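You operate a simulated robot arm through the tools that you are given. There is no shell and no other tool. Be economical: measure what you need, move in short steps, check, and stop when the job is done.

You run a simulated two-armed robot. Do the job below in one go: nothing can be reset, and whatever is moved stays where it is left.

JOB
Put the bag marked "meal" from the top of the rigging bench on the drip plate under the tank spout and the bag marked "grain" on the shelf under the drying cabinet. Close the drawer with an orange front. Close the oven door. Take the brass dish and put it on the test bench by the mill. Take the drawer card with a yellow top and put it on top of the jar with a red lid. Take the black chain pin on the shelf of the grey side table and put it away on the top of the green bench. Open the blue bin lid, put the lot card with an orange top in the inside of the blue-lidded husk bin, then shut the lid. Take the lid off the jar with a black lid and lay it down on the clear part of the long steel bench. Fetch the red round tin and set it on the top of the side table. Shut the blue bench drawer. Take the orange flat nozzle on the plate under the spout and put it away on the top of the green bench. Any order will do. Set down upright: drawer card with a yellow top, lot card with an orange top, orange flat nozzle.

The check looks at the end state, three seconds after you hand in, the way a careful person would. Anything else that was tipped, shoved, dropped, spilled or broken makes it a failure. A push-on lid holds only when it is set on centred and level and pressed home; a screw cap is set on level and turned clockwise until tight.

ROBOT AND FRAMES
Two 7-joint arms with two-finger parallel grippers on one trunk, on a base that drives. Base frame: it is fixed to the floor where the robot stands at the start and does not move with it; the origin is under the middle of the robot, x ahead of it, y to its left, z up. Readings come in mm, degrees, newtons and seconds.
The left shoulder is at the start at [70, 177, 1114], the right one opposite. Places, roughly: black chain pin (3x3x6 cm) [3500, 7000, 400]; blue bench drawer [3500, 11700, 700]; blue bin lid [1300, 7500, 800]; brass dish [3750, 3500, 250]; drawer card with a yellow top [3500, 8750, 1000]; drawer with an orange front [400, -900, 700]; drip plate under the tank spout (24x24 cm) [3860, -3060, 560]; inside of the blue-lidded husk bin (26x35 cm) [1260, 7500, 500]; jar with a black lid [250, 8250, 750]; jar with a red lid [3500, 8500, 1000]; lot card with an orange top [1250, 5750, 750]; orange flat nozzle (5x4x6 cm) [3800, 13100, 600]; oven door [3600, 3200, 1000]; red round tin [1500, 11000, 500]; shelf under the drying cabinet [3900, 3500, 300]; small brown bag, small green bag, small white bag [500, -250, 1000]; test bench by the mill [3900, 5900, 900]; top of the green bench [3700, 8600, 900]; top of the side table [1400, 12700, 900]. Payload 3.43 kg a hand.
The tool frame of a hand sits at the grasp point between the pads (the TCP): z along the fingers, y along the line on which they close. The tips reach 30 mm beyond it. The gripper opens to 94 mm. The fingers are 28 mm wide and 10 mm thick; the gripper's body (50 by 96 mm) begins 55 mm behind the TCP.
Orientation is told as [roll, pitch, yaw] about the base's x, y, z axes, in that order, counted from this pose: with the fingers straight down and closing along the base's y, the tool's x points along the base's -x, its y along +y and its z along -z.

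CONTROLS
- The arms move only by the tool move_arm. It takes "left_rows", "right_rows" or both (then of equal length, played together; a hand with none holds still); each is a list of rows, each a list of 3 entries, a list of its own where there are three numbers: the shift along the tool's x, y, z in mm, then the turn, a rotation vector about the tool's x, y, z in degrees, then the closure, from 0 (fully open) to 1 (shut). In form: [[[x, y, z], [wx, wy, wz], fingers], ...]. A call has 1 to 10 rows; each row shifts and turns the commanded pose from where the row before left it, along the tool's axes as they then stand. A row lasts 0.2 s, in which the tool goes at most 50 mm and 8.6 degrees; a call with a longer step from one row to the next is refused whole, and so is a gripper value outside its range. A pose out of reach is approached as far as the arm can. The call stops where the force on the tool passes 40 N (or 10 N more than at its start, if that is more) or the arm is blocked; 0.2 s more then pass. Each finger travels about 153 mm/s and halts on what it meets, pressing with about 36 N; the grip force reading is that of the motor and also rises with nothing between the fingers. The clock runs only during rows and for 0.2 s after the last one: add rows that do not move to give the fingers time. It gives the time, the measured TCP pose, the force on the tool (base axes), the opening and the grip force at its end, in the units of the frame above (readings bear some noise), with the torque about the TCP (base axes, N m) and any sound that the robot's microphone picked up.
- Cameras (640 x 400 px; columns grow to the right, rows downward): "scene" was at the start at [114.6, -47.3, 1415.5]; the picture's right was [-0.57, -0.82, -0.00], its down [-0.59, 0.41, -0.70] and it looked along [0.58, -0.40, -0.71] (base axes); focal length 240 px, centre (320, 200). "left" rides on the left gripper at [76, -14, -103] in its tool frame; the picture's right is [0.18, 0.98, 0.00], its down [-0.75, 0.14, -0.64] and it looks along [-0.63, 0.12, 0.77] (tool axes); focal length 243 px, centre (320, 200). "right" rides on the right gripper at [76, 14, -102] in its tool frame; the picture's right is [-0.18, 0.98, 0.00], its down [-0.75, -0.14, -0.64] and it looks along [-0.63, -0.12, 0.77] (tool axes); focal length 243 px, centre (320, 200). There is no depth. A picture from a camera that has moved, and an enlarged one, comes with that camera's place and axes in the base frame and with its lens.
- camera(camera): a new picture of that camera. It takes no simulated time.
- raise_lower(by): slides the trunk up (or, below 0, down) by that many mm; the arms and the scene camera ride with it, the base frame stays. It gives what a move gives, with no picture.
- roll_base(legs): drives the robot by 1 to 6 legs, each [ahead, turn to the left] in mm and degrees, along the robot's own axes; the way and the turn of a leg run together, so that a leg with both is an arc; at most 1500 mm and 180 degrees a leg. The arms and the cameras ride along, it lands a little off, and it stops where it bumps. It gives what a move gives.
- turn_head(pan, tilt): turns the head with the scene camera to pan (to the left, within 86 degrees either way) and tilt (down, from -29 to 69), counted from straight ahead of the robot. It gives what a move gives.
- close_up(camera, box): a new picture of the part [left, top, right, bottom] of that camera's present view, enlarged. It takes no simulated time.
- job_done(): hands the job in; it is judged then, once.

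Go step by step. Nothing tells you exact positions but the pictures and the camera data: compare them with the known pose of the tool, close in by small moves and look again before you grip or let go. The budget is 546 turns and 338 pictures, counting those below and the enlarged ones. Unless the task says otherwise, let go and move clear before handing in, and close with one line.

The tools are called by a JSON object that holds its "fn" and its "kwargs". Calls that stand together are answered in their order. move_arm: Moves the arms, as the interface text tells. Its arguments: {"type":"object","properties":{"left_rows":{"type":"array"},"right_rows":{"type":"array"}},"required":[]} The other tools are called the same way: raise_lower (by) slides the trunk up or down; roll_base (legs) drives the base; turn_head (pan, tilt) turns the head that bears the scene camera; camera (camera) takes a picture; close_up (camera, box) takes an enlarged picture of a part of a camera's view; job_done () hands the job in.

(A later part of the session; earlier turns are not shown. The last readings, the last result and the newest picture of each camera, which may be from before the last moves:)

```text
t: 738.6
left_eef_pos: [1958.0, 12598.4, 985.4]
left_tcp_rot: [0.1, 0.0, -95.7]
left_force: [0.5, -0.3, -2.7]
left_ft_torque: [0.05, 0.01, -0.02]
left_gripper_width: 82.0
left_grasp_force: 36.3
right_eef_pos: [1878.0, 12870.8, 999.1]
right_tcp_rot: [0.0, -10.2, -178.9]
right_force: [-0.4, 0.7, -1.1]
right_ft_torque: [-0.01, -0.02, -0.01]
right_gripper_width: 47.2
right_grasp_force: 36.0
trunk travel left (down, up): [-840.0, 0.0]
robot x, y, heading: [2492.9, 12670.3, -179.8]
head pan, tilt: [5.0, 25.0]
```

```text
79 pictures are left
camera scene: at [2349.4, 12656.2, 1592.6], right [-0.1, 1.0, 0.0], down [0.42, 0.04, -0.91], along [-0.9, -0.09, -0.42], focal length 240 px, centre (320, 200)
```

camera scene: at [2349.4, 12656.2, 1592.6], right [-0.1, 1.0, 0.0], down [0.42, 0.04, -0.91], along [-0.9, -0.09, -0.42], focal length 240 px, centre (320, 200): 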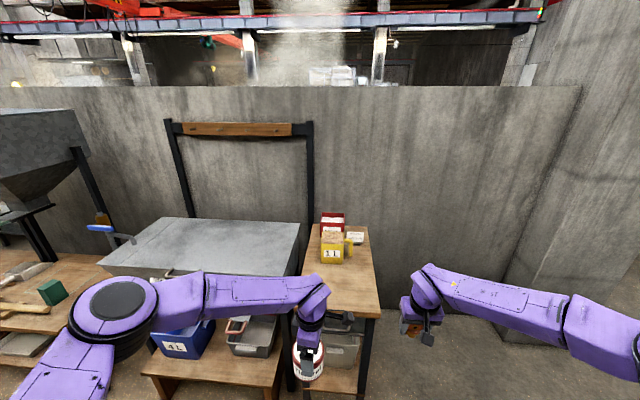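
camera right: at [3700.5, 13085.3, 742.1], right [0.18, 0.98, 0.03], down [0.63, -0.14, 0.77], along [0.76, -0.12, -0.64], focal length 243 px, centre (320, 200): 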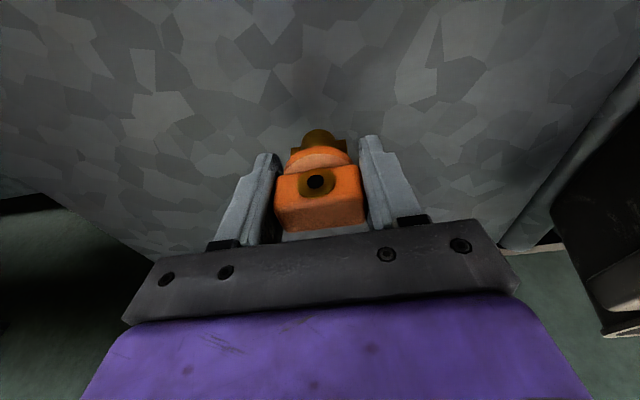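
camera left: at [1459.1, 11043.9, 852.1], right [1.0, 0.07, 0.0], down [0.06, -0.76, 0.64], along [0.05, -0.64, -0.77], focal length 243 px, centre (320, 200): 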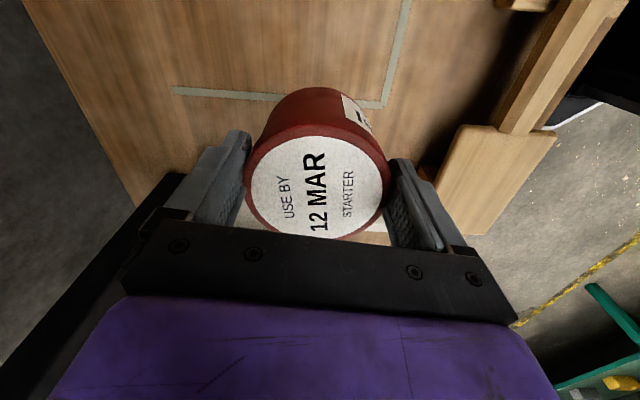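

The side table has free space in front of the red and yellow boxes, around [1600, 12680]. I drive up and move the tin over it.

{"fn": "roll_base", "kwargs": {"legs": [[300, 0]]}}

{"fn": "move_arm", "kwargs": {"left_rows": [[[25, -22, 0], [0, 0, 0], 0.6], [[25, -23, 0], [0, 0, 0], 0.6], [[25, -23, 0], [0, 0, 0], 0.6], [[0, 0, 0], [0, 0, 0], 0.6]]}}

{"fn": "turn_head", "kwargs": {"pan": 5, "tilt": 40}}

{"fn": "camera", "kwargs": {"camera": "scene"}}

{"fn": "camera", "kwargs": {"camera": "left"}}

```text
t: 740.7
left_eef_pos: [1655.9, 12600.8, 985.6]
left_tcp_rot: [0.2, -0.1, -96.1]
left_force: [0.8, 0.0, -3.2]
left_ft_torque: [0.04, 0.01, 0.03]
left_gripper_width: 82.0
left_grasp_force: 35.8
right_eef_pos: [1577.4, 12875.2, 999.3]
right_tcp_rot: [0.0, -10.2, -179.3]
right_force: [0.3, 0.1, -0.6]
right_ft_torque: [0.01, -0.02, 0.01]
right_gripper_width: 47.1
right_grasp_force: 36.1
trunk travel left (down, up): [-840.0, 0.0]
robot x, y, heading: [2189.9, 12664.4, -179.8]
head pan, tilt: [5.0, 25.0]
```

```text
t: 741.7
left_eef_pos: [1592.9, 12681.6, 985.7]
left_tcp_rot: [0.2, 0.1, -96.1]
left_force: [0.8, 0.1, -3.7]
left_ft_torque: [0.05, -0.02, -0.01]
left_gripper_width: 82.1
left_grasp_force: 36.0
right_eef_pos: [1575.6, 12873.9, 998.5]
right_tcp_rot: [0.0, -10.3, -179.2]
right_force: [-0.4, -0.2, -0.3]
right_ft_torque: [0.0, 0.0, 0.01]
right_gripper_width: 47.2
right_grasp_force: 36.0
trunk travel left (down, up): [-840.0, 0.0]
robot x, y, heading: [2191.5, 12661.9, -179.7]
head pan, tilt: [5.0, 25.0]
```

```text
t: 742.5
left_eef_pos: [1593.0, 12682.3, 985.6]
left_tcp_rot: [0.2, 0.0, -96.1]
left_force: [-0.8, -0.3, -3.0]
left_ft_torque: [0.02, 0.05, 0.0]
left_gripper_width: 82.2
left_grasp_force: 36.3
right_eef_pos: [1576.7, 12875.7, 998.4]
right_tcp_rot: [0.0, -10.2, -179.2]
right_force: [-0.1, 0.3, -0.4]
right_ft_torque: [0.01, 0.02, -0.02]
right_gripper_width: 47.3
right_grasp_force: 36.0
trunk travel left (down, up): [-840.0, 0.0]
robot x, y, heading: [2190.6, 12664.0, -180.2]
head pan, tilt: [5.0, 40.0]
```

```text
78 pictures are left
camera scene: at [2053.6, 12656.6, 1569.5], right [-0.09, 1.0, 0.0], down [0.64, 0.06, -0.77], along [-0.76, -0.07, -0.64], focal length 240 px, centre (320, 200)
```

scene: 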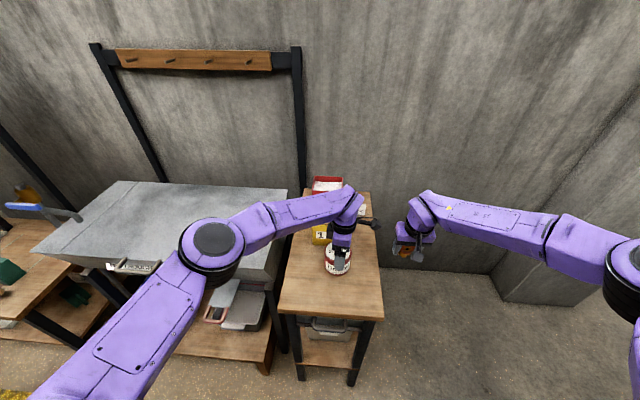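

```text
77 pictures are left
camera left: at [1585.9, 12759.0, 1088.4], right [1.0, 0.08, 0.0], down [0.06, -0.76, 0.64], along [0.05, -0.64, -0.77], focal length 243 px, centre (320, 200)
```

left: 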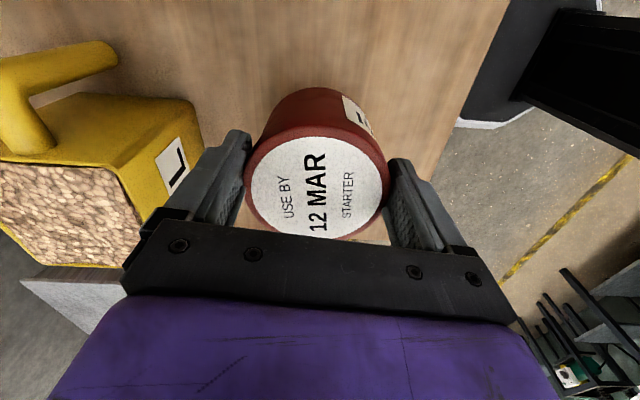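

There is room around. I lower the tin to the table.

{"fn": "move_arm", "kwargs": {"left_rows": [[[0, 0, 25], [0, 0, 0], 0.6], [[0, 0, 15], [0, 0, 0], 0.6], [[0, 0, 10], [0, 0, 0], 0.6], [[0, 0, 8], [0, 0, 0], 0.6], [[0, 0, 6], [0, 0, 0], 0.6], [[0, 0, 6], [0, 0, 0], 0.6], [[0, 0, 5], [0, 0, 0], 0.6], [[0, 0, 5], [0, 0, 0], 0.6], [[0, 0, 5], [0, 0, 0], 0.6]]}}

```text
t: 743.5
left_eef_pos: [1593.0, 12682.2, 934.9]
left_tcp_rot: [-0.5, 0.3, -95.7]
left_force: [11.5, -3.0, 26.4]
left_ft_torque: [-1.16, -1.83, 0.34]
left_gripper_width: 81.7
left_grasp_force: 35.9
right_eef_pos: [1579.9, 12874.0, 999.2]
right_tcp_rot: [-0.1, -10.2, -179.2]
right_force: [-0.3, 0.3, -0.5]
right_ft_torque: [0.01, 0.0, 0.0]
right_gripper_width: 47.1
right_grasp_force: 35.5
trunk travel left (down, up): [-840.0, 0.0]
robot x, y, heading: [2197.4, 12664.1, -179.8]
head pan, tilt: [5.0, 40.0]
stopped in row 5 (left hand): the force on the tool passed its limit (the readings are from after the stop); the commanded pose is now the measured one
```

The contact seems off-centre; I check before releasing.

{"fn": "camera", "kwargs": {"camera": "left"}}

{"fn": "close_up", "kwargs": {"camera": "scene", "box": [230, 160, 430, 380]}}

```text
76 pictures are left
camera left: at [1587.0, 12759.2, 1038.7], right [1.0, 0.09, -0.01], down [0.07, -0.77, 0.64], along [0.05, -0.64, -0.77], focal length 243 px, centre (320, 200)
```

left: 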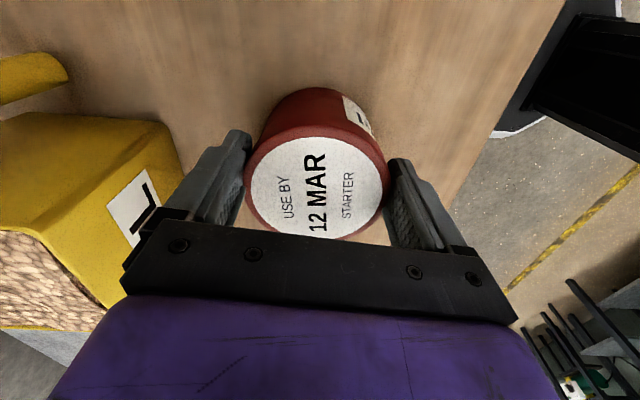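

```text
1.82 times, centred on (330, 270) of scene
camera zoom: at [2058.5, 12656.1, 1570.1], right [-0.09, 1.0, 0.0], down [0.64, 0.06, -0.77], along [-0.76, -0.07, -0.64], focal length 437 px, centre (302, 73)
```

zoom: 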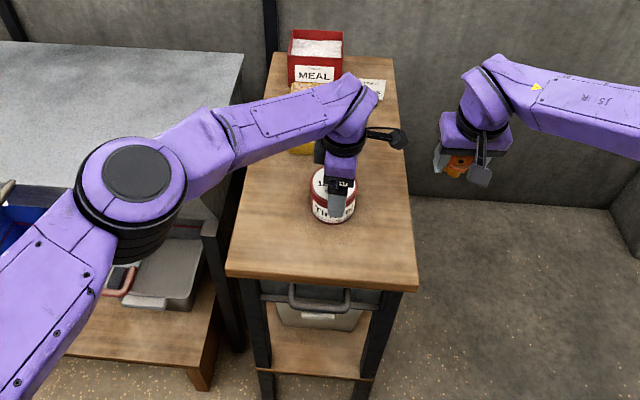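

The height (tin bottom at z 904) matches the table top, and the view shows it resting there. I ease off and release.

{"fn": "move_arm", "kwargs": {"left_rows": [[[0, 0, -2], [0, 0, 0], 0.5], [[0, 0, 0], [0, 0, 0], 0.1], [[0, 0, 0], [0, 0, 0], 0], [[0, 0, 0], [0, 0, 0], 0]]}}

{"fn": "camera", "kwargs": {"camera": "left"}}

```text
t: 744.5
left_eef_pos: [1591.4, 12682.6, 932.3]
left_tcp_rot: [-0.5, 0.1, -95.8]
left_force: [0.1, 0.1, -0.6]
left_ft_torque: [0.02, -0.03, 0.0]
left_gripper_width: 94.1
left_grasp_force: 0.0
right_eef_pos: [1577.6, 12875.4, 998.3]
right_tcp_rot: [0.0, -10.1, -179.3]
right_force: [-0.3, 0.4, -0.9]
right_ft_torque: [0.03, 0.01, -0.01]
right_gripper_width: 47.2
right_grasp_force: 36.0
trunk travel left (down, up): [-840.0, 0.0]
robot x, y, heading: [2192.9, 12666.8, -179.9]
head pan, tilt: [5.0, 40.0]
```

```text
74 pictures are left
camera left: at [1585.1, 12759.3, 1036.6], right [1.0, 0.08, -0.01], down [0.07, -0.77, 0.64], along [0.05, -0.64, -0.77], focal length 243 px, centre (320, 200)
```

left: 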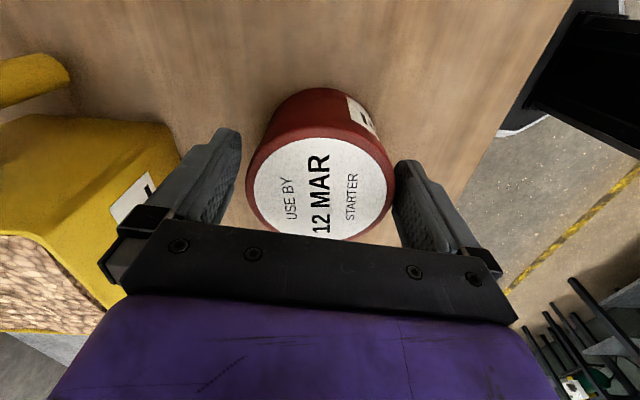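

Released cleanly. I rise straight up, back off and check.

{"fn": "move_arm", "kwargs": {"left_rows": [[[0, 0, -15], [0, 0, 0], 0], [[0, 0, -30], [0, 0, 0], 0], [[0, 0, -40], [0, 0, 0], 0], [[0, 0, -40], [0, 0, 0], 0], [[0, 0, -20], [0, 0, 0], 0]]}}

{"fn": "roll_base", "kwargs": {"legs": [[-400, 0]]}}

{"fn": "close_up", "kwargs": {"camera": "scene", "box": [220, 100, 440, 280]}}

```text
t: 745.8
left_eef_pos: [1591.4, 12683.6, 1078.0]
left_tcp_rot: [-0.5, 0.1, -95.9]
left_force: [-0.5, -0.5, -0.3]
left_ft_torque: [0.03, 0.02, -0.02]
left_gripper_width: 93.7
left_grasp_force: 0.1
right_eef_pos: [1576.8, 12875.8, 999.0]
right_tcp_rot: [0.0, -10.2, -179.4]
right_force: [-0.3, 0.2, -0.7]
right_ft_torque: [-0.02, 0.04, 0.0]
right_gripper_width: 47.1
right_grasp_force: 35.7
trunk travel left (down, up): [-840.0, 0.0]
robot x, y, heading: [2191.8, 12661.0, -179.9]
head pan, tilt: [5.0, 40.0]
```

```text
t: 748.3
left_eef_pos: [1995.9, 12681.8, 1078.7]
left_tcp_rot: [-0.3, 0.1, -95.6]
left_force: [0.1, -0.2, -0.1]
left_ft_torque: [0.0, 0.03, -0.01]
left_gripper_width: 93.9
left_grasp_force: 0.1
right_eef_pos: [1981.0, 12873.1, 998.5]
right_tcp_rot: [0.0, -10.2, -179.0]
right_force: [-0.6, 0.3, -0.8]
right_ft_torque: [-0.02, -0.02, 0.03]
right_gripper_width: 47.5
right_grasp_force: 36.0
trunk travel left (down, up): [-840.0, 0.0]
robot x, y, heading: [2596.8, 12666.7, -179.8]
head pan, tilt: [5.0, 40.0]
```

```text
2.22 times, centred on (330, 190) of scene
camera zoom: at [2458.2, 12657.7, 1569.3], right [-0.09, 1.0, 0.0], down [0.64, 0.06, -0.77], along [-0.76, -0.07, -0.64], focal length 534 px, centre (298, 222)
```

zoom: 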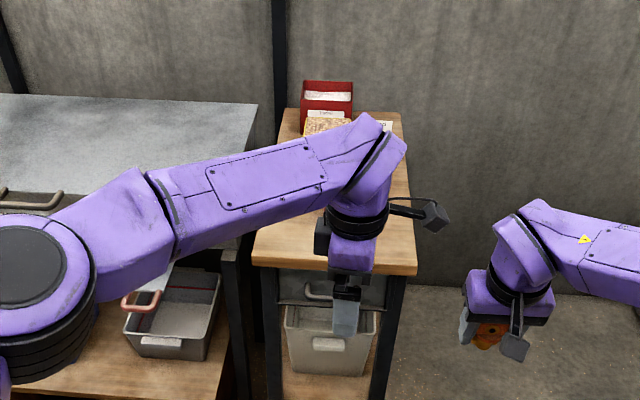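

The tin stays behind on the table. I turn the left wrist back and drive to the green bench with the nozzle.

{"fn": "move_arm", "kwargs": {"left_rows": [[[0, 0, 0], [0, 0, 8.5], 0], [[0, 0, 0], [0, 0, 8.5], 0], [[0, 0, 0], [0, 0, 8.5], 0], [[0, 0, 0], [0, 0, 8.5], 0], [[0, 0, 0], [0, 0, 8.5], 0], [[0, 0, 0], [0, 0, 8.5], 0], [[0, 0, 0], [0, 0, 8.5], 0], [[0, 0, 0], [0, 0, 8.5], 0], [[0, 0, 0], [0, 0, 8.5], 0], [[0, 0, 0], [0, 0, 8.5], 0]]}}

{"fn": "close_up", "kwargs": {"camera": "scene", "box": [260, 120, 420, 260]}}

{"fn": "roll_base", "kwargs": {"legs": [[0, 90], [1500, 0], [1500, 0], [1340, 0], [0, 90]]}}

{"fn": "turn_head", "kwargs": {"pan": -10, "tilt": 35}}

{"fn": "camera", "kwargs": {"camera": "scene"}}

```text
t: 750.5
left_eef_pos: [1998.0, 12681.0, 1078.6]
left_tcp_rot: [-0.2, -0.3, 179.2]
left_force: [-0.4, -0.1, -0.2]
left_ft_torque: [-0.01, -0.03, -0.02]
left_gripper_width: 94.0
left_grasp_force: 0.1
right_eef_pos: [1980.3, 12874.0, 998.8]
right_tcp_rot: [0.0, -10.2, -178.9]
right_force: [0.6, -0.1, -0.9]
right_ft_torque: [0.0, -0.01, -0.01]
right_gripper_width: 47.4
right_grasp_force: 35.3
trunk travel left (down, up): [-840.0, 0.0]
robot x, y, heading: [2599.2, 12663.5, -179.4]
head pan, tilt: [5.0, 40.0]
```

```text
2.86 times, centred on (340, 190) of scene
camera zoom: at [2459.5, 12657.6, 1569.4], right [-0.09, 1.0, 0.0], down [0.64, 0.06, -0.77], along [-0.76, -0.07, -0.64], focal length 686 px, centre (263, 229)
```

zoom: 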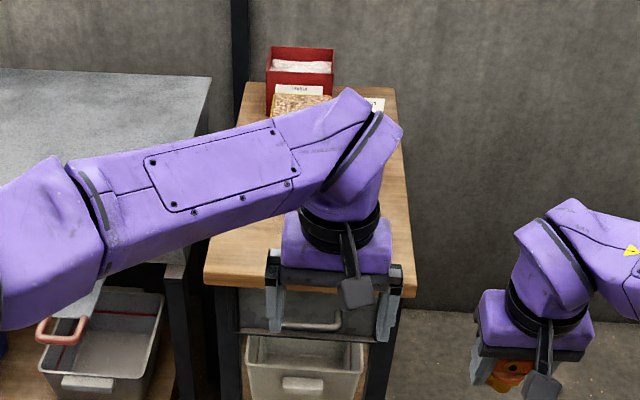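

```text
t: 778.6
left_eef_pos: [2934.9, 8269.8, 1079.3]
left_tcp_rot: [-0.2, -0.4, -7.9]
left_force: [0.1, 0.3, 0.7]
left_ft_torque: [-0.01, 0.0, 0.02]
left_gripper_width: 93.9
left_grasp_force: 0.1
right_eef_pos: [2926.4, 8077.5, 999.1]
right_tcp_rot: [0.0, -10.3, -6.3]
right_force: [-0.7, 0.2, -0.2]
right_ft_torque: [0.04, -0.01, -0.04]
right_gripper_width: 47.2
right_grasp_force: 35.3
trunk travel left (down, up): [-840.0, 0.0]
robot x, y, heading: [2341.9, 8358.1, -7.0]
head pan, tilt: [5.0, 40.0]
```

```text
t: 779.4
left_eef_pos: [2934.3, 8271.7, 1077.7]
left_tcp_rot: [-0.2, -0.4, -7.9]
left_force: [-0.3, 0.1, 0.8]
left_ft_torque: [0.01, -0.03, 0.03]
left_gripper_width: 93.9
left_grasp_force: 0.1
right_eef_pos: [2925.3, 8078.1, 998.5]
right_tcp_rot: [0.1, -10.2, -6.3]
right_force: [0.0, -0.7, -0.9]
right_ft_torque: [0.01, 0.01, 0.01]
right_gripper_width: 47.1
right_grasp_force: 36.3
trunk travel left (down, up): [-840.0, 0.0]
robot x, y, heading: [2342.0, 8360.0, -6.9]
head pan, tilt: [-10.0, 35.0]
```

```text
71 pictures are left
camera scene: at [2473.1, 8327.8, 1577.0], right [-0.29, -0.96, 0.0], down [-0.55, 0.17, -0.82], along [0.78, -0.24, -0.57], focal length 240 px, centre (320, 200)
```

scene: 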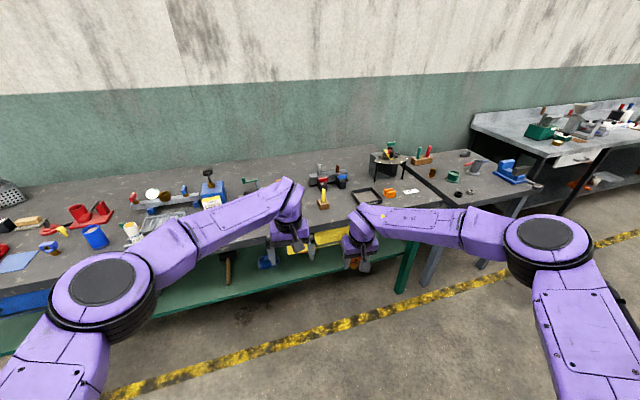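

I straighten up, move the left hand aside and advance towards a free spot near the bench front.

{"fn": "move_arm", "kwargs": {"left_rows": [[[0, 40, 0], [0, 0, 0], 0], [[0, 40, 0], [0, 0, 0], 0], [[0, 40, 0], [0, 0, 0], 0], [[0, 40, 0], [0, 0, 0], 0]], "right_rows": [[[0, -15, 0], [0, 0, 0], 0.8], [[0, -15, 0], [0, 0, 0], 0.8], [[0, 0, 0], [0, 0, 0], 0.8], [[0, 0, 0], [0, 0, 0], 0.8]]}}

{"fn": "roll_base", "kwargs": {"legs": [[0, 7], [360, 0]]}}

{"fn": "turn_head", "kwargs": {"pan": -15, "tilt": 45}}

{"fn": "camera", "kwargs": {"camera": "scene"}}

{"fn": "camera", "kwargs": {"camera": "right"}}

```text
t: 780.4
left_eef_pos: [2953.7, 8430.2, 1076.6]
left_tcp_rot: [-0.2, -0.3, -7.9]
left_force: [-0.8, 0.4, 0.4]
left_ft_torque: [-0.06, 0.0, 0.03]
left_gripper_width: 94.2
left_grasp_force: 0.0
right_eef_pos: [2921.0, 8050.1, 999.2]
right_tcp_rot: [-0.2, -10.1, -6.3]
right_force: [-0.1, 0.4, -0.4]
right_ft_torque: [-0.03, 0.01, 0.04]
right_gripper_width: 47.4
right_grasp_force: 35.6
trunk travel left (down, up): [-840.0, 0.0]
robot x, y, heading: [2340.1, 8362.2, -7.2]
head pan, tilt: [-10.0, 35.0]
```

```text
t: 783.3
left_eef_pos: [3301.1, 8507.2, 1077.3]
left_tcp_rot: [-0.2, -0.6, -0.6]
left_force: [-0.2, 0.7, -0.4]
left_ft_torque: [0.02, -0.01, -0.03]
left_gripper_width: 94.0
left_grasp_force: 0.1
right_eef_pos: [3319.2, 8126.2, 999.0]
right_tcp_rot: [0.0, -10.3, 1.1]
right_force: [0.9, 0.6, -1.3]
right_ft_torque: [0.05, 0.01, 0.0]
right_gripper_width: 47.2
right_grasp_force: 35.9
trunk travel left (down, up): [-840.0, 0.0]
robot x, y, heading: [2704.3, 8359.3, 0.4]
head pan, tilt: [-10.0, 35.0]
```

```text
t: 784.0
left_eef_pos: [3302.9, 8506.4, 1076.8]
left_tcp_rot: [-0.1, -0.5, -0.6]
left_force: [-0.2, -0.5, 0.2]
left_ft_torque: [-0.03, 0.0, 0.0]
left_gripper_width: 94.1
left_grasp_force: 0.0
right_eef_pos: [3320.0, 8126.0, 998.6]
right_tcp_rot: [0.0, -10.2, 1.2]
right_force: [-1.1, 0.5, -1.0]
right_ft_torque: [0.01, -0.02, -0.01]
right_gripper_width: 47.0
right_grasp_force: 36.5
trunk travel left (down, up): [-840.0, 0.0]
robot x, y, heading: [2702.9, 8363.6, 0.6]
head pan, tilt: [-15.0, 45.0]
```

```text
70 pictures are left
camera scene: at [2831.5, 8340.9, 1562.1], right [-0.25, -0.97, 0.0], down [-0.68, 0.18, -0.71], along [0.68, -0.18, -0.71], focal length 240 px, centre (320, 200)
```

scene: 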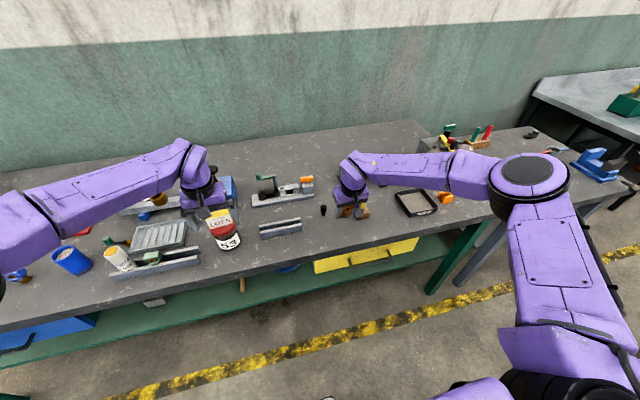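

```text
69 pictures are left
camera right: at [3225.8, 8137.3, 1085.6], right [0.16, 0.99, 0.03], down [0.63, -0.13, 0.77], along [0.76, -0.1, -0.64], focal length 243 px, centre (320, 200)
```

right: 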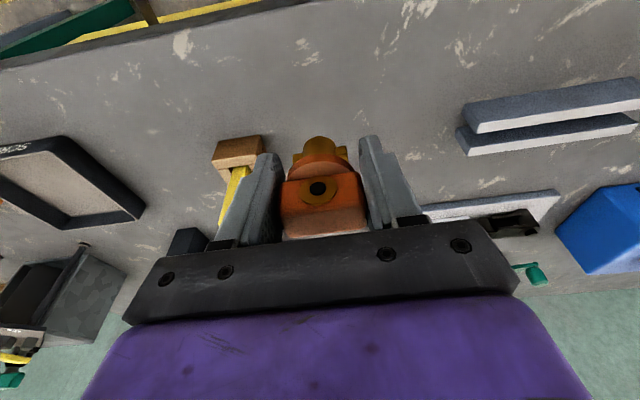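

A wooden block is close at the right; a freer spot is behind the pin at about [3480, 8118]. I raise the left hand for clearance and advance.

{"fn": "move_arm", "kwargs": {"left_rows": [[[0, 0, -30], [0, 0, 0], 0], [[0, 0, -30], [0, 0, 0], 0], [[0, 0, 0], [0, 0, 0], 0]], "right_rows": [[[0, -4, 0], [0, 0, 0], 0.8], [[-20, -4, 3], [0, 0, 0], 0.8], [[-20, 0, 3], [0, 0, 0], 0.8]]}}

{"fn": "roll_base", "kwargs": {"legs": [[120, 0]]}}

{"fn": "camera", "kwargs": {"camera": "right"}}

{"fn": "close_up", "kwargs": {"camera": "scene", "box": [240, 120, 460, 280]}}

```text
t: 784.8
left_eef_pos: [3303.7, 8508.2, 1137.1]
left_tcp_rot: [-0.2, -0.3, -0.7]
left_force: [0.5, 0.1, -0.2]
left_ft_torque: [0.01, 0.0, -0.01]
left_gripper_width: 94.0
left_grasp_force: 0.0
right_eef_pos: [3359.4, 8118.7, 1000.2]
right_tcp_rot: [0.0, -10.1, 1.1]
right_force: [-0.6, 0.4, -0.1]
right_ft_torque: [0.02, 0.04, 0.0]
right_gripper_width: 47.0
right_grasp_force: 36.1
trunk travel left (down, up): [-840.0, 0.0]
robot x, y, heading: [2701.9, 8363.9, 0.3]
head pan, tilt: [-15.0, 45.0]
```

```text
t: 786.0
left_eef_pos: [3412.7, 8508.1, 1142.8]
left_tcp_rot: [-0.2, -0.9, -0.8]
left_force: [-1.8, -0.2, 0.1]
left_ft_torque: [-0.01, -0.02, 0.01]
left_gripper_width: 94.0
left_grasp_force: 0.0
right_eef_pos: [3470.7, 8119.0, 1004.8]
right_tcp_rot: [0.0, -10.6, 1.0]
right_force: [-1.0, -0.9, -0.3]
right_ft_torque: [0.03, -0.04, 0.0]
right_gripper_width: 47.3
right_grasp_force: 36.3
trunk travel left (down, up): [-840.0, 0.0]
robot x, y, heading: [2823.2, 8363.6, 0.7]
head pan, tilt: [-15.0, 45.0]
```

```text
68 pictures are left
camera right: at [3376.0, 8130.0, 1091.5], right [0.16, 0.99, 0.03], down [0.62, -0.13, 0.77], along [0.76, -0.11, -0.64], focal length 243 px, centre (320, 200)
```

right: 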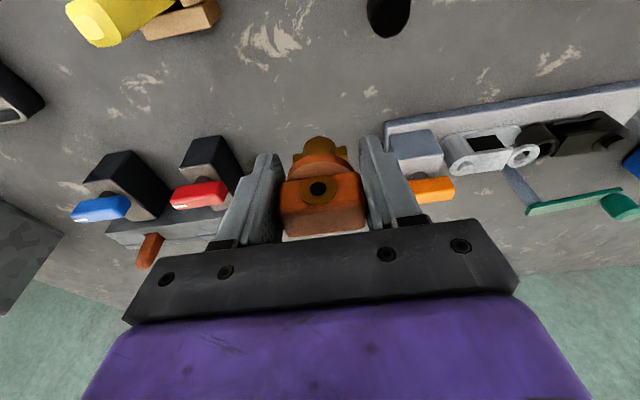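

```text
2.50 times, centred on (350, 200) of scene
camera zoom: at [2938.5, 8341.7, 1563.3], right [-0.25, -0.97, 0.0], down [-0.68, 0.18, -0.71], along [0.69, -0.18, -0.7], focal length 600 px, centre (245, 200)
```

zoom: 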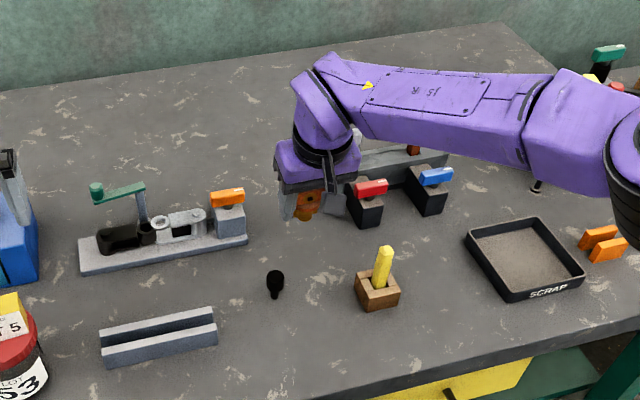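

I nudge the hand to [3490, 8100], midway between pin, clamps and fixture, and lower the nozzle.

{"fn": "move_arm", "kwargs": {"right_rows": [[[-20, -19, 3.5], [0, 0, 0], 0.8], [[5.2, 0, 29.5], [0, 0, 0], 0.8], [[5.2, 0, 29.5], [0, 0, 0], 0.8], [[3.5, 0, 19.7], [0, 0, 0], 0.8], [[0, 0, 0], [0, 0, 0], 0.8]]}}

{"fn": "camera", "kwargs": {"camera": "right"}}

{"fn": "close_up", "kwargs": {"camera": "scene", "box": [240, 120, 460, 280]}}

```text
t: 787.2
left_eef_pos: [3419.1, 8509.2, 1138.6]
left_tcp_rot: [-0.2, -0.6, -0.6]
left_force: [-0.3, -0.6, -0.3]
left_ft_torque: [0.02, -0.03, 0.03]
left_gripper_width: 93.8
left_grasp_force: 0.0
right_eef_pos: [3482.8, 8113.1, 921.1]
right_tcp_rot: [0.0, -10.2, 1.0]
right_force: [-0.9, 0.4, -1.5]
right_ft_torque: [-0.02, 0.02, 0.02]
right_gripper_width: 47.4
right_grasp_force: 36.1
right hand out of reach, approached as far as the arm can: row 1
trunk travel left (down, up): [-840.0, 0.0]
robot x, y, heading: [2822.5, 8361.2, 0.3]
head pan, tilt: [-15.0, 45.0]
```

```text
66 pictures are left
camera right: at [3389.6, 8124.5, 1008.0], right [0.16, 0.99, 0.03], down [0.63, -0.13, 0.77], along [0.76, -0.11, -0.64], focal length 243 px, centre (320, 200)
```

right: 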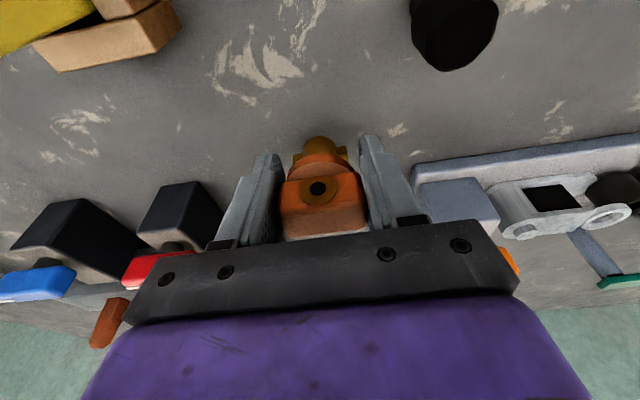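

```text
2.50 times, centred on (350, 200) of scene
camera zoom: at [2947.9, 8341.6, 1562.3], right [-0.25, -0.97, 0.0], down [-0.68, 0.18, -0.71], along [0.68, -0.18, -0.71], focal length 600 px, centre (245, 200)
```

zoom: 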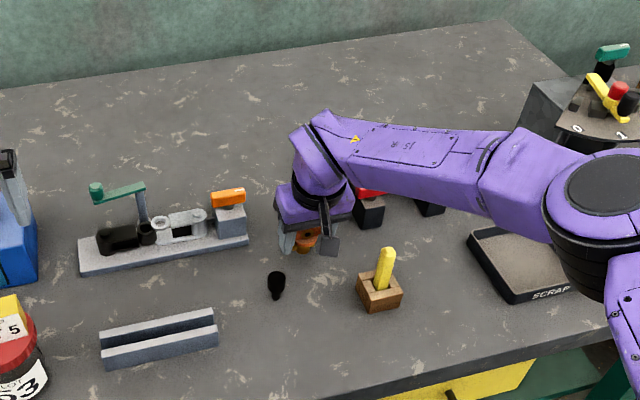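

Clear around. I lower in small steps to contact.

{"fn": "move_arm", "kwargs": {"right_rows": [[[1.7, 0, 9.8], [0, 0, 0], 0.8], [[1, 0, 5.9], [0, 0, 0], 0.8], [[0.7, 0, 3.9], [0, 0, 0], 0.8], [[0.7, 0, 3.9], [0, 0, 0], 0.8], [[0.5, 0, 3], [0, 0, 0], 0.8], [[0.5, 0, 3], [0, 0, 0], 0.8], [[0.5, 0, 3], [0, 0, 0], 0.8]]}}

{"fn": "camera", "kwargs": {"camera": "right"}}

```text
t: 788.8
left_eef_pos: [3415.5, 8510.6, 1140.2]
left_tcp_rot: [-0.4, -0.7, -0.7]
left_force: [-0.2, 0.0, 0.7]
left_ft_torque: [-0.01, -0.03, -0.03]
left_gripper_width: 94.0
left_grasp_force: 0.0
right_eef_pos: [3482.7, 8112.7, 891.6]
right_tcp_rot: [0.0, -10.7, 1.0]
right_force: [3.1, -2.3, 33.2]
right_ft_torque: [0.29, 0.03, -0.06]
right_gripper_width: 47.3
right_grasp_force: 36.4
trunk travel left (down, up): [-840.0, 0.0]
robot x, y, heading: [2818.8, 8363.8, 0.5]
head pan, tilt: [-15.0, 45.0]
```

```text
64 pictures are left
camera right: at [3388.4, 8124.0, 978.7], right [0.17, 0.99, 0.03], down [0.62, -0.13, 0.77], along [0.76, -0.11, -0.64], focal length 243 px, centre (320, 200)
```

right: 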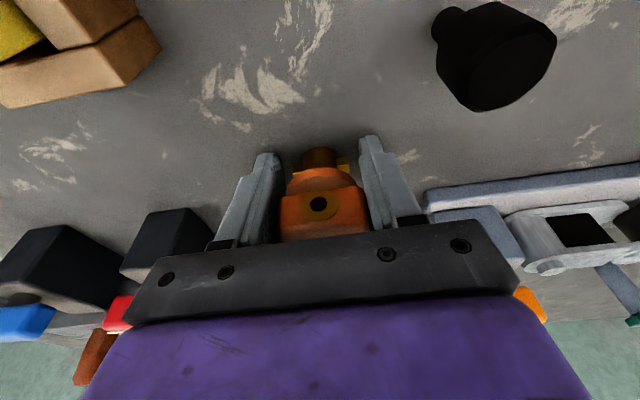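

Contact. I ease off a little and open slowly, then withdraw upward along the fingers.

{"fn": "move_arm", "kwargs": {"right_rows": [[[-0.5, 0, -3], [0, 0, 0], 0.8], [[0, 0, 0], [0, 0, 0], 0.5], [[0, 0, 0], [0, 0, 0], 0.4], [[0, 0, 0], [0, 0, 0], 0.35], [[0, 0, 0], [0, 0, 0], 0.35]]}}

{"fn": "camera", "kwargs": {"camera": "right"}}

```text
t: 790.0
left_eef_pos: [3416.7, 8507.2, 1139.2]
left_tcp_rot: [-0.1, -0.6, -0.8]
left_force: [0.6, -0.4, -0.2]
left_ft_torque: [0.0, -0.02, -0.01]
left_gripper_width: 94.2
left_grasp_force: 0.1
right_eef_pos: [3482.2, 8109.5, 891.8]
right_tcp_rot: [-0.1, -10.5, 0.8]
right_force: [5.3, -16.4, 25.8]
right_ft_torque: [-0.09, 0.08, -0.23]
right_gripper_width: 54.6
right_grasp_force: 0.0
trunk travel left (down, up): [-840.0, 0.0]
robot x, y, heading: [2824.3, 8364.2, 0.4]
head pan, tilt: [-15.0, 45.0]
```

```text
63 pictures are left
camera right: at [3388.7, 8120.9, 979.0], right [0.17, 0.99, 0.03], down [0.63, -0.13, 0.77], along [0.76, -0.11, -0.64], focal length 243 px, centre (320, 200)
```

right: 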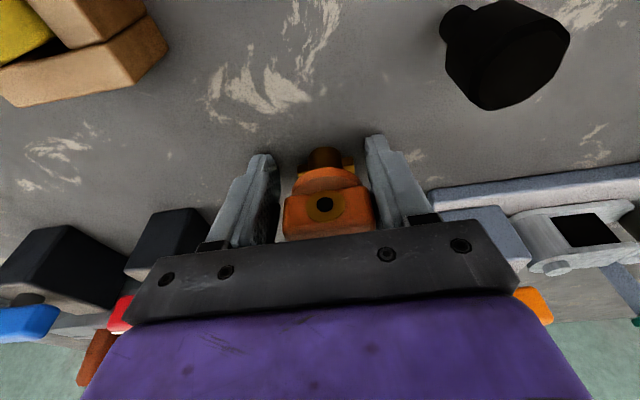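

The fingertips touch the bench. I rise slightly, centre, open a little more, and withdraw.

{"fn": "move_arm", "kwargs": {"right_rows": [[[-0.5, 0, -3], [0, 0, 0], 0.35], [[-0.5, 3, -3], [0, 0, 0], 0.3], [[0, 0, 0], [0, 0, 0], 0.3], [[0, 0, -10], [0, 0, 0], 0.3], [[0, 0, -25], [0, 0, 0], 0.3], [[0, 0, -40], [0, 0, 0], 0.3], [[0, 0, -40], [0, 0, 0], 0.3]]}}

{"fn": "camera", "kwargs": {"camera": "right"}}

```text
t: 791.6
left_eef_pos: [3419.9, 8507.4, 1137.5]
left_tcp_rot: [-0.2, -0.5, -0.7]
left_force: [-0.8, -0.4, 0.5]
left_ft_torque: [0.01, -0.01, 0.01]
left_gripper_width: 94.0
left_grasp_force: 0.1
right_eef_pos: [3463.3, 8114.8, 1009.3]
right_tcp_rot: [0.0, -10.1, 1.0]
right_force: [-0.2, -0.3, -0.3]
right_ft_torque: [-0.02, -0.03, 0.0]
right_gripper_width: 66.1
right_grasp_force: 0.0
trunk travel left (down, up): [-840.0, 0.0]
robot x, y, heading: [2822.1, 8361.6, 0.5]
head pan, tilt: [-15.0, 45.0]
```

```text
62 pictures are left
camera right: at [3370.7, 8126.3, 1097.2], right [0.16, 0.99, 0.03], down [0.63, -0.13, 0.77], along [0.76, -0.11, -0.64], focal length 243 px, centre (320, 200)
```

right: 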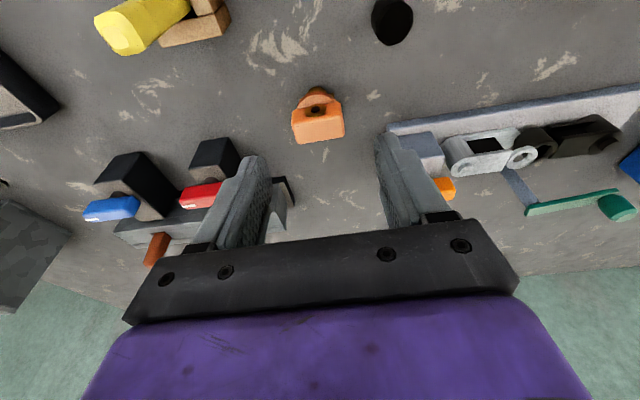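

{"fn": "close_up", "kwargs": {"camera": "right", "box": [270, 60, 370, 160]}}

{"fn": "close_up", "kwargs": {"camera": "scene", "box": [300, 180, 400, 260]}}

```text
4.00 times, centred on (320, 110) of right
camera zoom: at [3370.7, 8126.3, 1097.2], right [0.16, 0.99, 0.03], down [0.63, -0.13, 0.77], along [0.76, -0.11, -0.64], focal length 970 px, centre (320, 560)
```

zoom: 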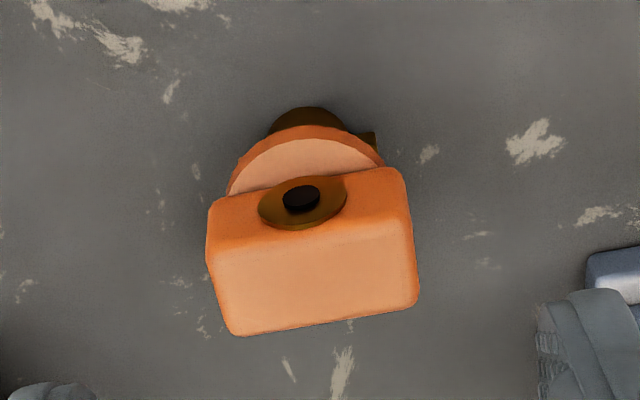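

```text
5.00 times, centred on (350, 220) of scene
camera zoom: at [2948.0, 8342.3, 1562.3], right [-0.25, -0.97, 0.0], down [-0.68, 0.18, -0.71], along [0.68, -0.18, -0.71], focal length 1201 px, centre (170, 100)
```

zoom: 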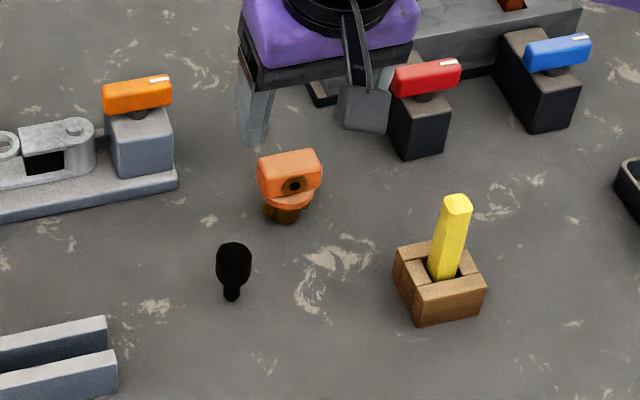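

Nozzle and pin both stand upright. Last job: the black-lid jar beyond the pillar. I level the right hand, back off and drive through the gap at y about 9500.

{"fn": "roll_base", "kwargs": {"legs": [[-420, 0], [0, 90], [1150, 0], [0, 90], [1200, 0]]}}

{"fn": "move_arm", "kwargs": {"right_rows": [[[0, 0, 0], [0, 5, 0], 0], [[0, 0, 0], [0, 5, 0], 0]]}}

{"fn": "turn_head", "kwargs": {"pan": 25, "tilt": 15}}

{"fn": "camera", "kwargs": {"camera": "scene"}}

```text
t: 813.1
left_eef_pos: [579.4, 9289.3, 1138.2]
left_tcp_rot: [-0.2, -0.5, -177.9]
left_force: [-0.2, -0.4, -0.2]
left_ft_torque: [-0.02, 0.01, 0.0]
left_gripper_width: 94.3
left_grasp_force: 0.1
right_eef_pos: [514.9, 9679.3, 1009.2]
right_tcp_rot: [-0.1, -10.2, -176.3]
right_force: [0.0, 0.6, -1.3]
right_ft_torque: [0.02, 0.01, 0.01]
right_gripper_width: 65.5
right_grasp_force: 0.1
trunk travel left (down, up): [-840.0, 0.0]
robot x, y, heading: [1167.6, 9462.3, -176.7]
head pan, tilt: [-15.0, 45.0]
```

```text
t: 813.7
left_eef_pos: [578.1, 9289.1, 1138.4]
left_tcp_rot: [-0.2, -0.5, -177.8]
left_force: [-0.8, 0.2, 0.1]
left_ft_torque: [-0.03, -0.02, 0.02]
left_gripper_width: 93.8
left_grasp_force: 0.0
right_eef_pos: [514.7, 9680.1, 1009.1]
right_tcp_rot: [0.0, -7.7, -176.3]
right_force: [-0.4, 0.3, -0.3]
right_ft_torque: [0.04, -0.02, -0.01]
right_gripper_width: 94.0
right_grasp_force: 0.0
right hand out of reach, approached as far as the arm can: row 2
trunk travel left (down, up): [-840.0, 0.0]
robot x, y, heading: [1166.9, 9460.0, -177.2]
head pan, tilt: [-15.0, 45.0]
```

```text
t: 814.8
left_eef_pos: [578.4, 9289.0, 1138.0]
left_tcp_rot: [-0.3, -0.4, -177.9]
left_force: [-0.3, -0.2, -0.2]
left_ft_torque: [0.03, -0.01, 0.01]
left_gripper_width: 94.0
left_grasp_force: 0.0
right_eef_pos: [513.7, 9679.8, 1009.6]
right_tcp_rot: [0.0, -7.7, -176.3]
right_force: [-0.4, 0.7, -0.3]
right_ft_torque: [-0.01, 0.02, -0.04]
right_gripper_width: 93.7
right_grasp_force: 0.0
trunk travel left (down, up): [-840.0, 0.0]
robot x, y, heading: [1168.4, 9461.3, -176.8]
head pan, tilt: [25.0, 15.0]
```

```text
59 pictures are left
camera scene: at [1033.5, 9414.6, 1608.9], right [-0.47, 0.88, 0.0], down [0.23, 0.12, -0.97], along [-0.85, -0.45, -0.26], focal length 240 px, centre (320, 200)
```

scene: 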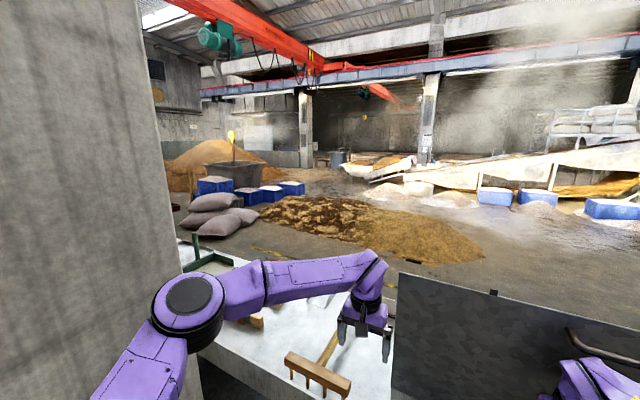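

I look further left and down at the area beyond the pillar.

{"fn": "turn_head", "kwargs": {"pan": 40, "tilt": 40}}

{"fn": "camera", "kwargs": {"camera": "scene"}}

{"fn": "turn_head", "kwargs": {"pan": -10, "tilt": 40}}

{"fn": "camera", "kwargs": {"camera": "scene"}}

```text
t: 815.6
left_eef_pos: [578.5, 9288.9, 1138.2]
left_tcp_rot: [-0.2, -0.6, -177.9]
left_force: [-0.2, 1.0, 0.1]
left_ft_torque: [0.01, -0.01, 0.01]
left_gripper_width: 94.1
left_grasp_force: 0.0
right_eef_pos: [513.0, 9679.4, 1009.3]
right_tcp_rot: [-0.1, -7.7, -176.3]
right_force: [0.6, -0.1, -0.1]
right_ft_torque: [0.03, 0.0, -0.02]
right_gripper_width: 93.9
right_grasp_force: 0.1
trunk travel left (down, up): [-840.0, 0.0]
robot x, y, heading: [1170.1, 9463.9, -176.9]
head pan, tilt: [40.0, 40.0]
```

```text
58 pictures are left
camera scene: at [1053.8, 9400.4, 1569.5], right [-0.68, 0.73, 0.0], down [0.47, 0.44, -0.77], along [-0.56, -0.52, -0.64], focal length 240 px, centre (320, 200)
```

scene: 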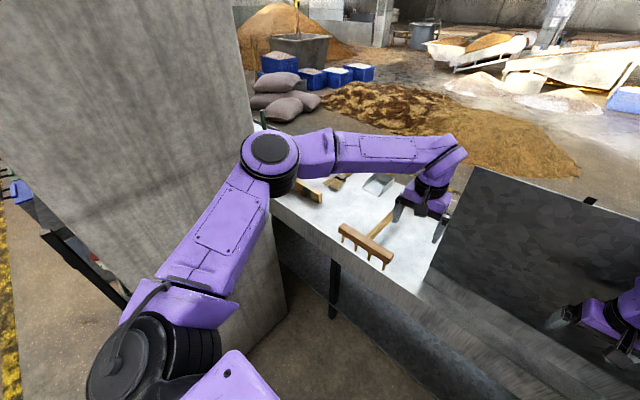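

```text
t: 816.8
left_eef_pos: [578.3, 9288.2, 1136.6]
left_tcp_rot: [-0.2, -0.5, -177.9]
left_force: [0.0, 0.1, -0.1]
left_ft_torque: [-0.01, -0.02, 0.02]
left_gripper_width: 93.9
left_grasp_force: 0.2
right_eef_pos: [514.2, 9679.5, 1008.7]
right_tcp_rot: [0.0, -7.7, -176.2]
right_force: [0.1, -0.4, -0.7]
right_ft_torque: [0.0, 0.02, 0.0]
right_gripper_width: 94.0
right_grasp_force: 0.0
trunk travel left (down, up): [-840.0, 0.0]
robot x, y, heading: [1168.8, 9465.8, -177.0]
head pan, tilt: [-10.0, 40.0]
```

```text
57 pictures are left
camera scene: at [1031.5, 9468.7, 1569.4], right [0.12, 0.99, 0.0], down [0.64, -0.08, -0.77], along [-0.76, 0.09, -0.64], focal length 240 px, centre (320, 200)
```

scene: 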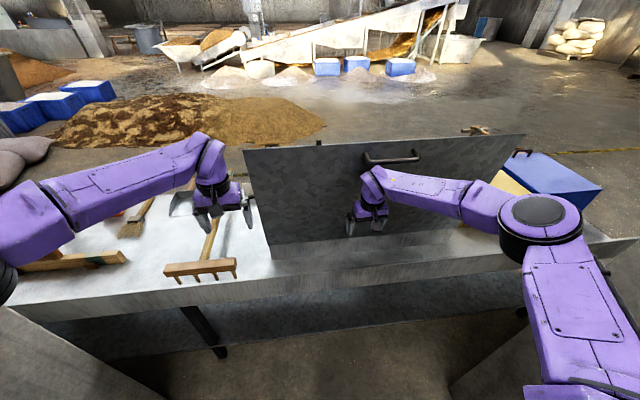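

A long steel bench closes this gap, and the jar must stand on its southern part behind the wall, reachable from the west hall. I drive back and around, south of the tall cabinet.

{"fn": "roll_base", "kwargs": {"legs": [[-1200, 0], [0, 87], [1500, 0], [1500, 0], [1500, 0], [250, 0]]}}

{"fn": "turn_head", "kwargs": {"pan": -70, "tilt": 15}}

{"fn": "camera", "kwargs": {"camera": "scene"}}

```text
t: 849.2
left_eef_pos: [2614.9, 4187.7, 1138.0]
left_tcp_rot: [-0.1, -0.6, -88.8]
left_force: [0.4, 0.6, 0.4]
left_ft_torque: [0.0, 0.03, 0.05]
left_gripper_width: 94.0
left_grasp_force: 0.2
right_eef_pos: [2224.3, 4130.1, 1009.4]
right_tcp_rot: [0.0, -7.8, -87.2]
right_force: [0.1, 0.3, -0.6]
right_ft_torque: [0.02, -0.03, 0.04]
right_gripper_width: 94.0
right_grasp_force: 0.1
trunk travel left (down, up): [-840.0, 0.0]
robot x, y, heading: [2453.4, 4783.7, -87.7]
head pan, tilt: [-10.0, 40.0]
```

```text
t: 850.5
left_eef_pos: [2616.5, 4186.5, 1137.8]
left_tcp_rot: [-0.2, -0.5, -88.7]
left_force: [0.7, -0.6, 0.0]
left_ft_torque: [0.0, -0.04, 0.0]
left_gripper_width: 94.1
left_grasp_force: 0.1
right_eef_pos: [2224.7, 4128.9, 1008.1]
right_tcp_rot: [0.1, -7.6, -87.2]
right_force: [-0.8, 0.1, 0.0]
right_ft_torque: [-0.01, 0.02, -0.02]
right_gripper_width: 94.1
right_grasp_force: 0.0
trunk travel left (down, up): [-840.0, 0.0]
robot x, y, heading: [2452.7, 4782.2, -88.0]
head pan, tilt: [-70.0, 15.0]
```

```text
56 pictures are left
camera scene: at [2365.0, 4693.3, 1609.0], right [-0.38, 0.93, 0.0], down [0.24, 0.1, -0.97], along [-0.89, -0.37, -0.26], focal length 240 px, centre (320, 200)
```

scene: 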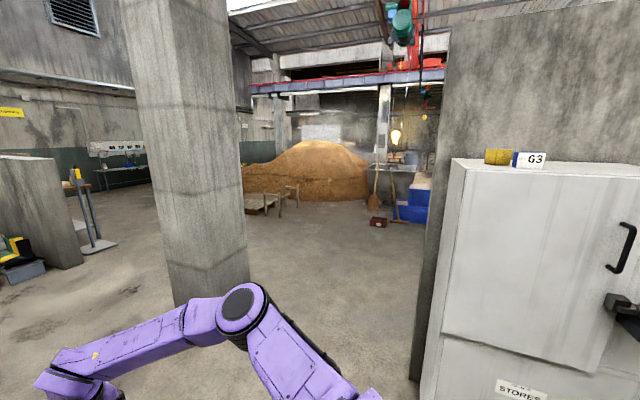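

The opening between the pillar and the cabinet wall is at y 3100–4800. I go through at y about 4000 and turn north in the west hall.

{"fn": "roll_base", "kwargs": {"legs": [[780, 0], [0, -92], [1500, 0], [1500, 0], [0, -90]]}}

{"fn": "turn_head", "kwargs": {"pan": -15, "tilt": 15}}

{"fn": "camera", "kwargs": {"camera": "scene"}}

```text
t: 876.5
left_eef_pos: [-637.8, 4603.6, 1137.8]
left_tcp_rot: [-0.2, -0.5, 87.7]
left_force: [0.3, -0.1, -0.6]
left_ft_torque: [0.0, 0.03, 0.01]
left_gripper_width: 93.7
left_grasp_force: 0.1
right_eef_pos: [-243.5, 4637.9, 1008.8]
right_tcp_rot: [0.0, -7.7, 89.3]
right_force: [0.1, 0.7, 0.4]
right_ft_torque: [-0.02, -0.02, -0.02]
right_gripper_width: 94.1
right_grasp_force: 0.1
trunk travel left (down, up): [-840.0, 0.0]
robot x, y, heading: [-510.0, 3999.7, 88.7]
head pan, tilt: [-70.0, 15.0]
```

```text
t: 877.8
left_eef_pos: [-637.9, 4603.4, 1137.0]
left_tcp_rot: [-0.3, -0.6, 87.6]
left_force: [0.3, -0.2, -0.4]
left_ft_torque: [0.01, 0.02, 0.01]
left_gripper_width: 93.6
left_grasp_force: 0.1
right_eef_pos: [-242.8, 4635.8, 1008.6]
right_tcp_rot: [0.0, -7.7, 89.3]
right_force: [-0.2, -0.8, 0.7]
right_ft_torque: [0.0, 0.01, -0.01]
right_gripper_width: 93.9
right_grasp_force: 0.1
trunk travel left (down, up): [-840.0, 0.0]
robot x, y, heading: [-511.3, 4004.3, 88.7]
head pan, tilt: [-15.0, 15.0]
```

```text
55 pictures are left
camera scene: at [-485.2, 4141.1, 1609.0], right [0.96, -0.28, 0.0], down [-0.07, -0.25, -0.97], along [0.27, 0.93, -0.26], focal length 240 px, centre (320, 200)
```

scene: 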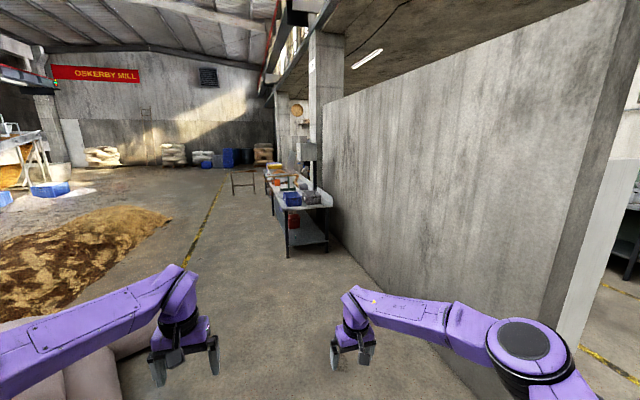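

The long steel bench stands along the wall ahead. I zoom in on it.

{"fn": "close_up", "kwargs": {"camera": "scene", "box": [220, 120, 360, 270]}}

```text
2.67 times, centred on (290, 195) of scene
camera zoom: at [-485.2, 4141.1, 1609.0], right [0.96, -0.28, 0.0], down [-0.07, -0.25, -0.97], along [0.27, 0.93, -0.26], focal length 640 px, centre (400, 213)
```

zoom: 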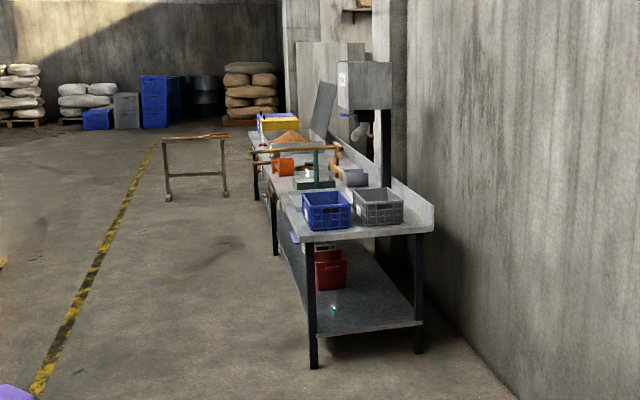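

I drive north along the bench (a bit further out) to about y = 8150 and face east.

{"fn": "roll_base", "kwargs": {"legs": [[0, 10], [1500, 0], [0, -9], [1500, 0], [1150, 0], [0, -90]]}}

{"fn": "turn_head", "kwargs": {"pan": 0, "tilt": 30}}

{"fn": "camera", "kwargs": {"camera": "scene"}}

```text
t: 902.7
left_eef_pos: [-132.2, 8248.1, 1137.8]
left_tcp_rot: [-0.2, -0.5, -1.0]
left_force: [1.0, 0.4, -0.1]
left_ft_torque: [0.0, -0.02, -0.03]
left_gripper_width: 93.8
left_grasp_force: 0.1
right_eef_pos: [-89.7, 7855.0, 1009.2]
right_tcp_rot: [0.0, -7.7, 0.7]
right_force: [0.2, 0.3, 0.4]
right_ft_torque: [0.01, 0.03, -0.02]
right_gripper_width: 93.8
right_grasp_force: 0.0
trunk travel left (down, up): [-840.0, 0.0]
robot x, y, heading: [-733.9, 8108.6, 0.0]
head pan, tilt: [-15.0, 15.0]
```

```text
t: 903.5
left_eef_pos: [-134.0, 8246.2, 1137.3]
left_tcp_rot: [-0.2, -0.5, -1.0]
left_force: [-0.2, 0.3, 0.1]
left_ft_torque: [0.03, -0.01, 0.0]
left_gripper_width: 94.1
left_grasp_force: 0.0
right_eef_pos: [-90.2, 7854.4, 1009.3]
right_tcp_rot: [0.0, -7.8, 0.6]
right_force: [0.0, 0.2, 0.2]
right_ft_torque: [0.02, 0.02, 0.0]
right_gripper_width: 93.8
right_grasp_force: 0.0
trunk travel left (down, up): [-840.0, 0.0]
robot x, y, heading: [-736.5, 8106.4, -0.1]
head pan, tilt: [0.0, 30.0]
```

```text
53 pictures are left
camera scene: at [-593.2, 8105.3, 1584.9], right [0.0, -1.0, 0.0], down [-0.5, 0.0, -0.87], along [0.87, 0.0, -0.5], focal length 240 px, centre (320, 200)
```

scene: 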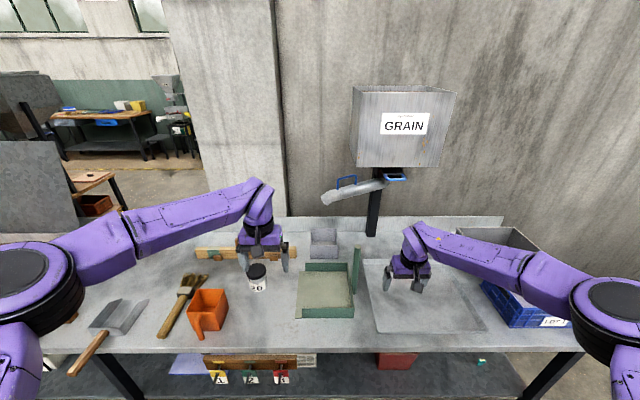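

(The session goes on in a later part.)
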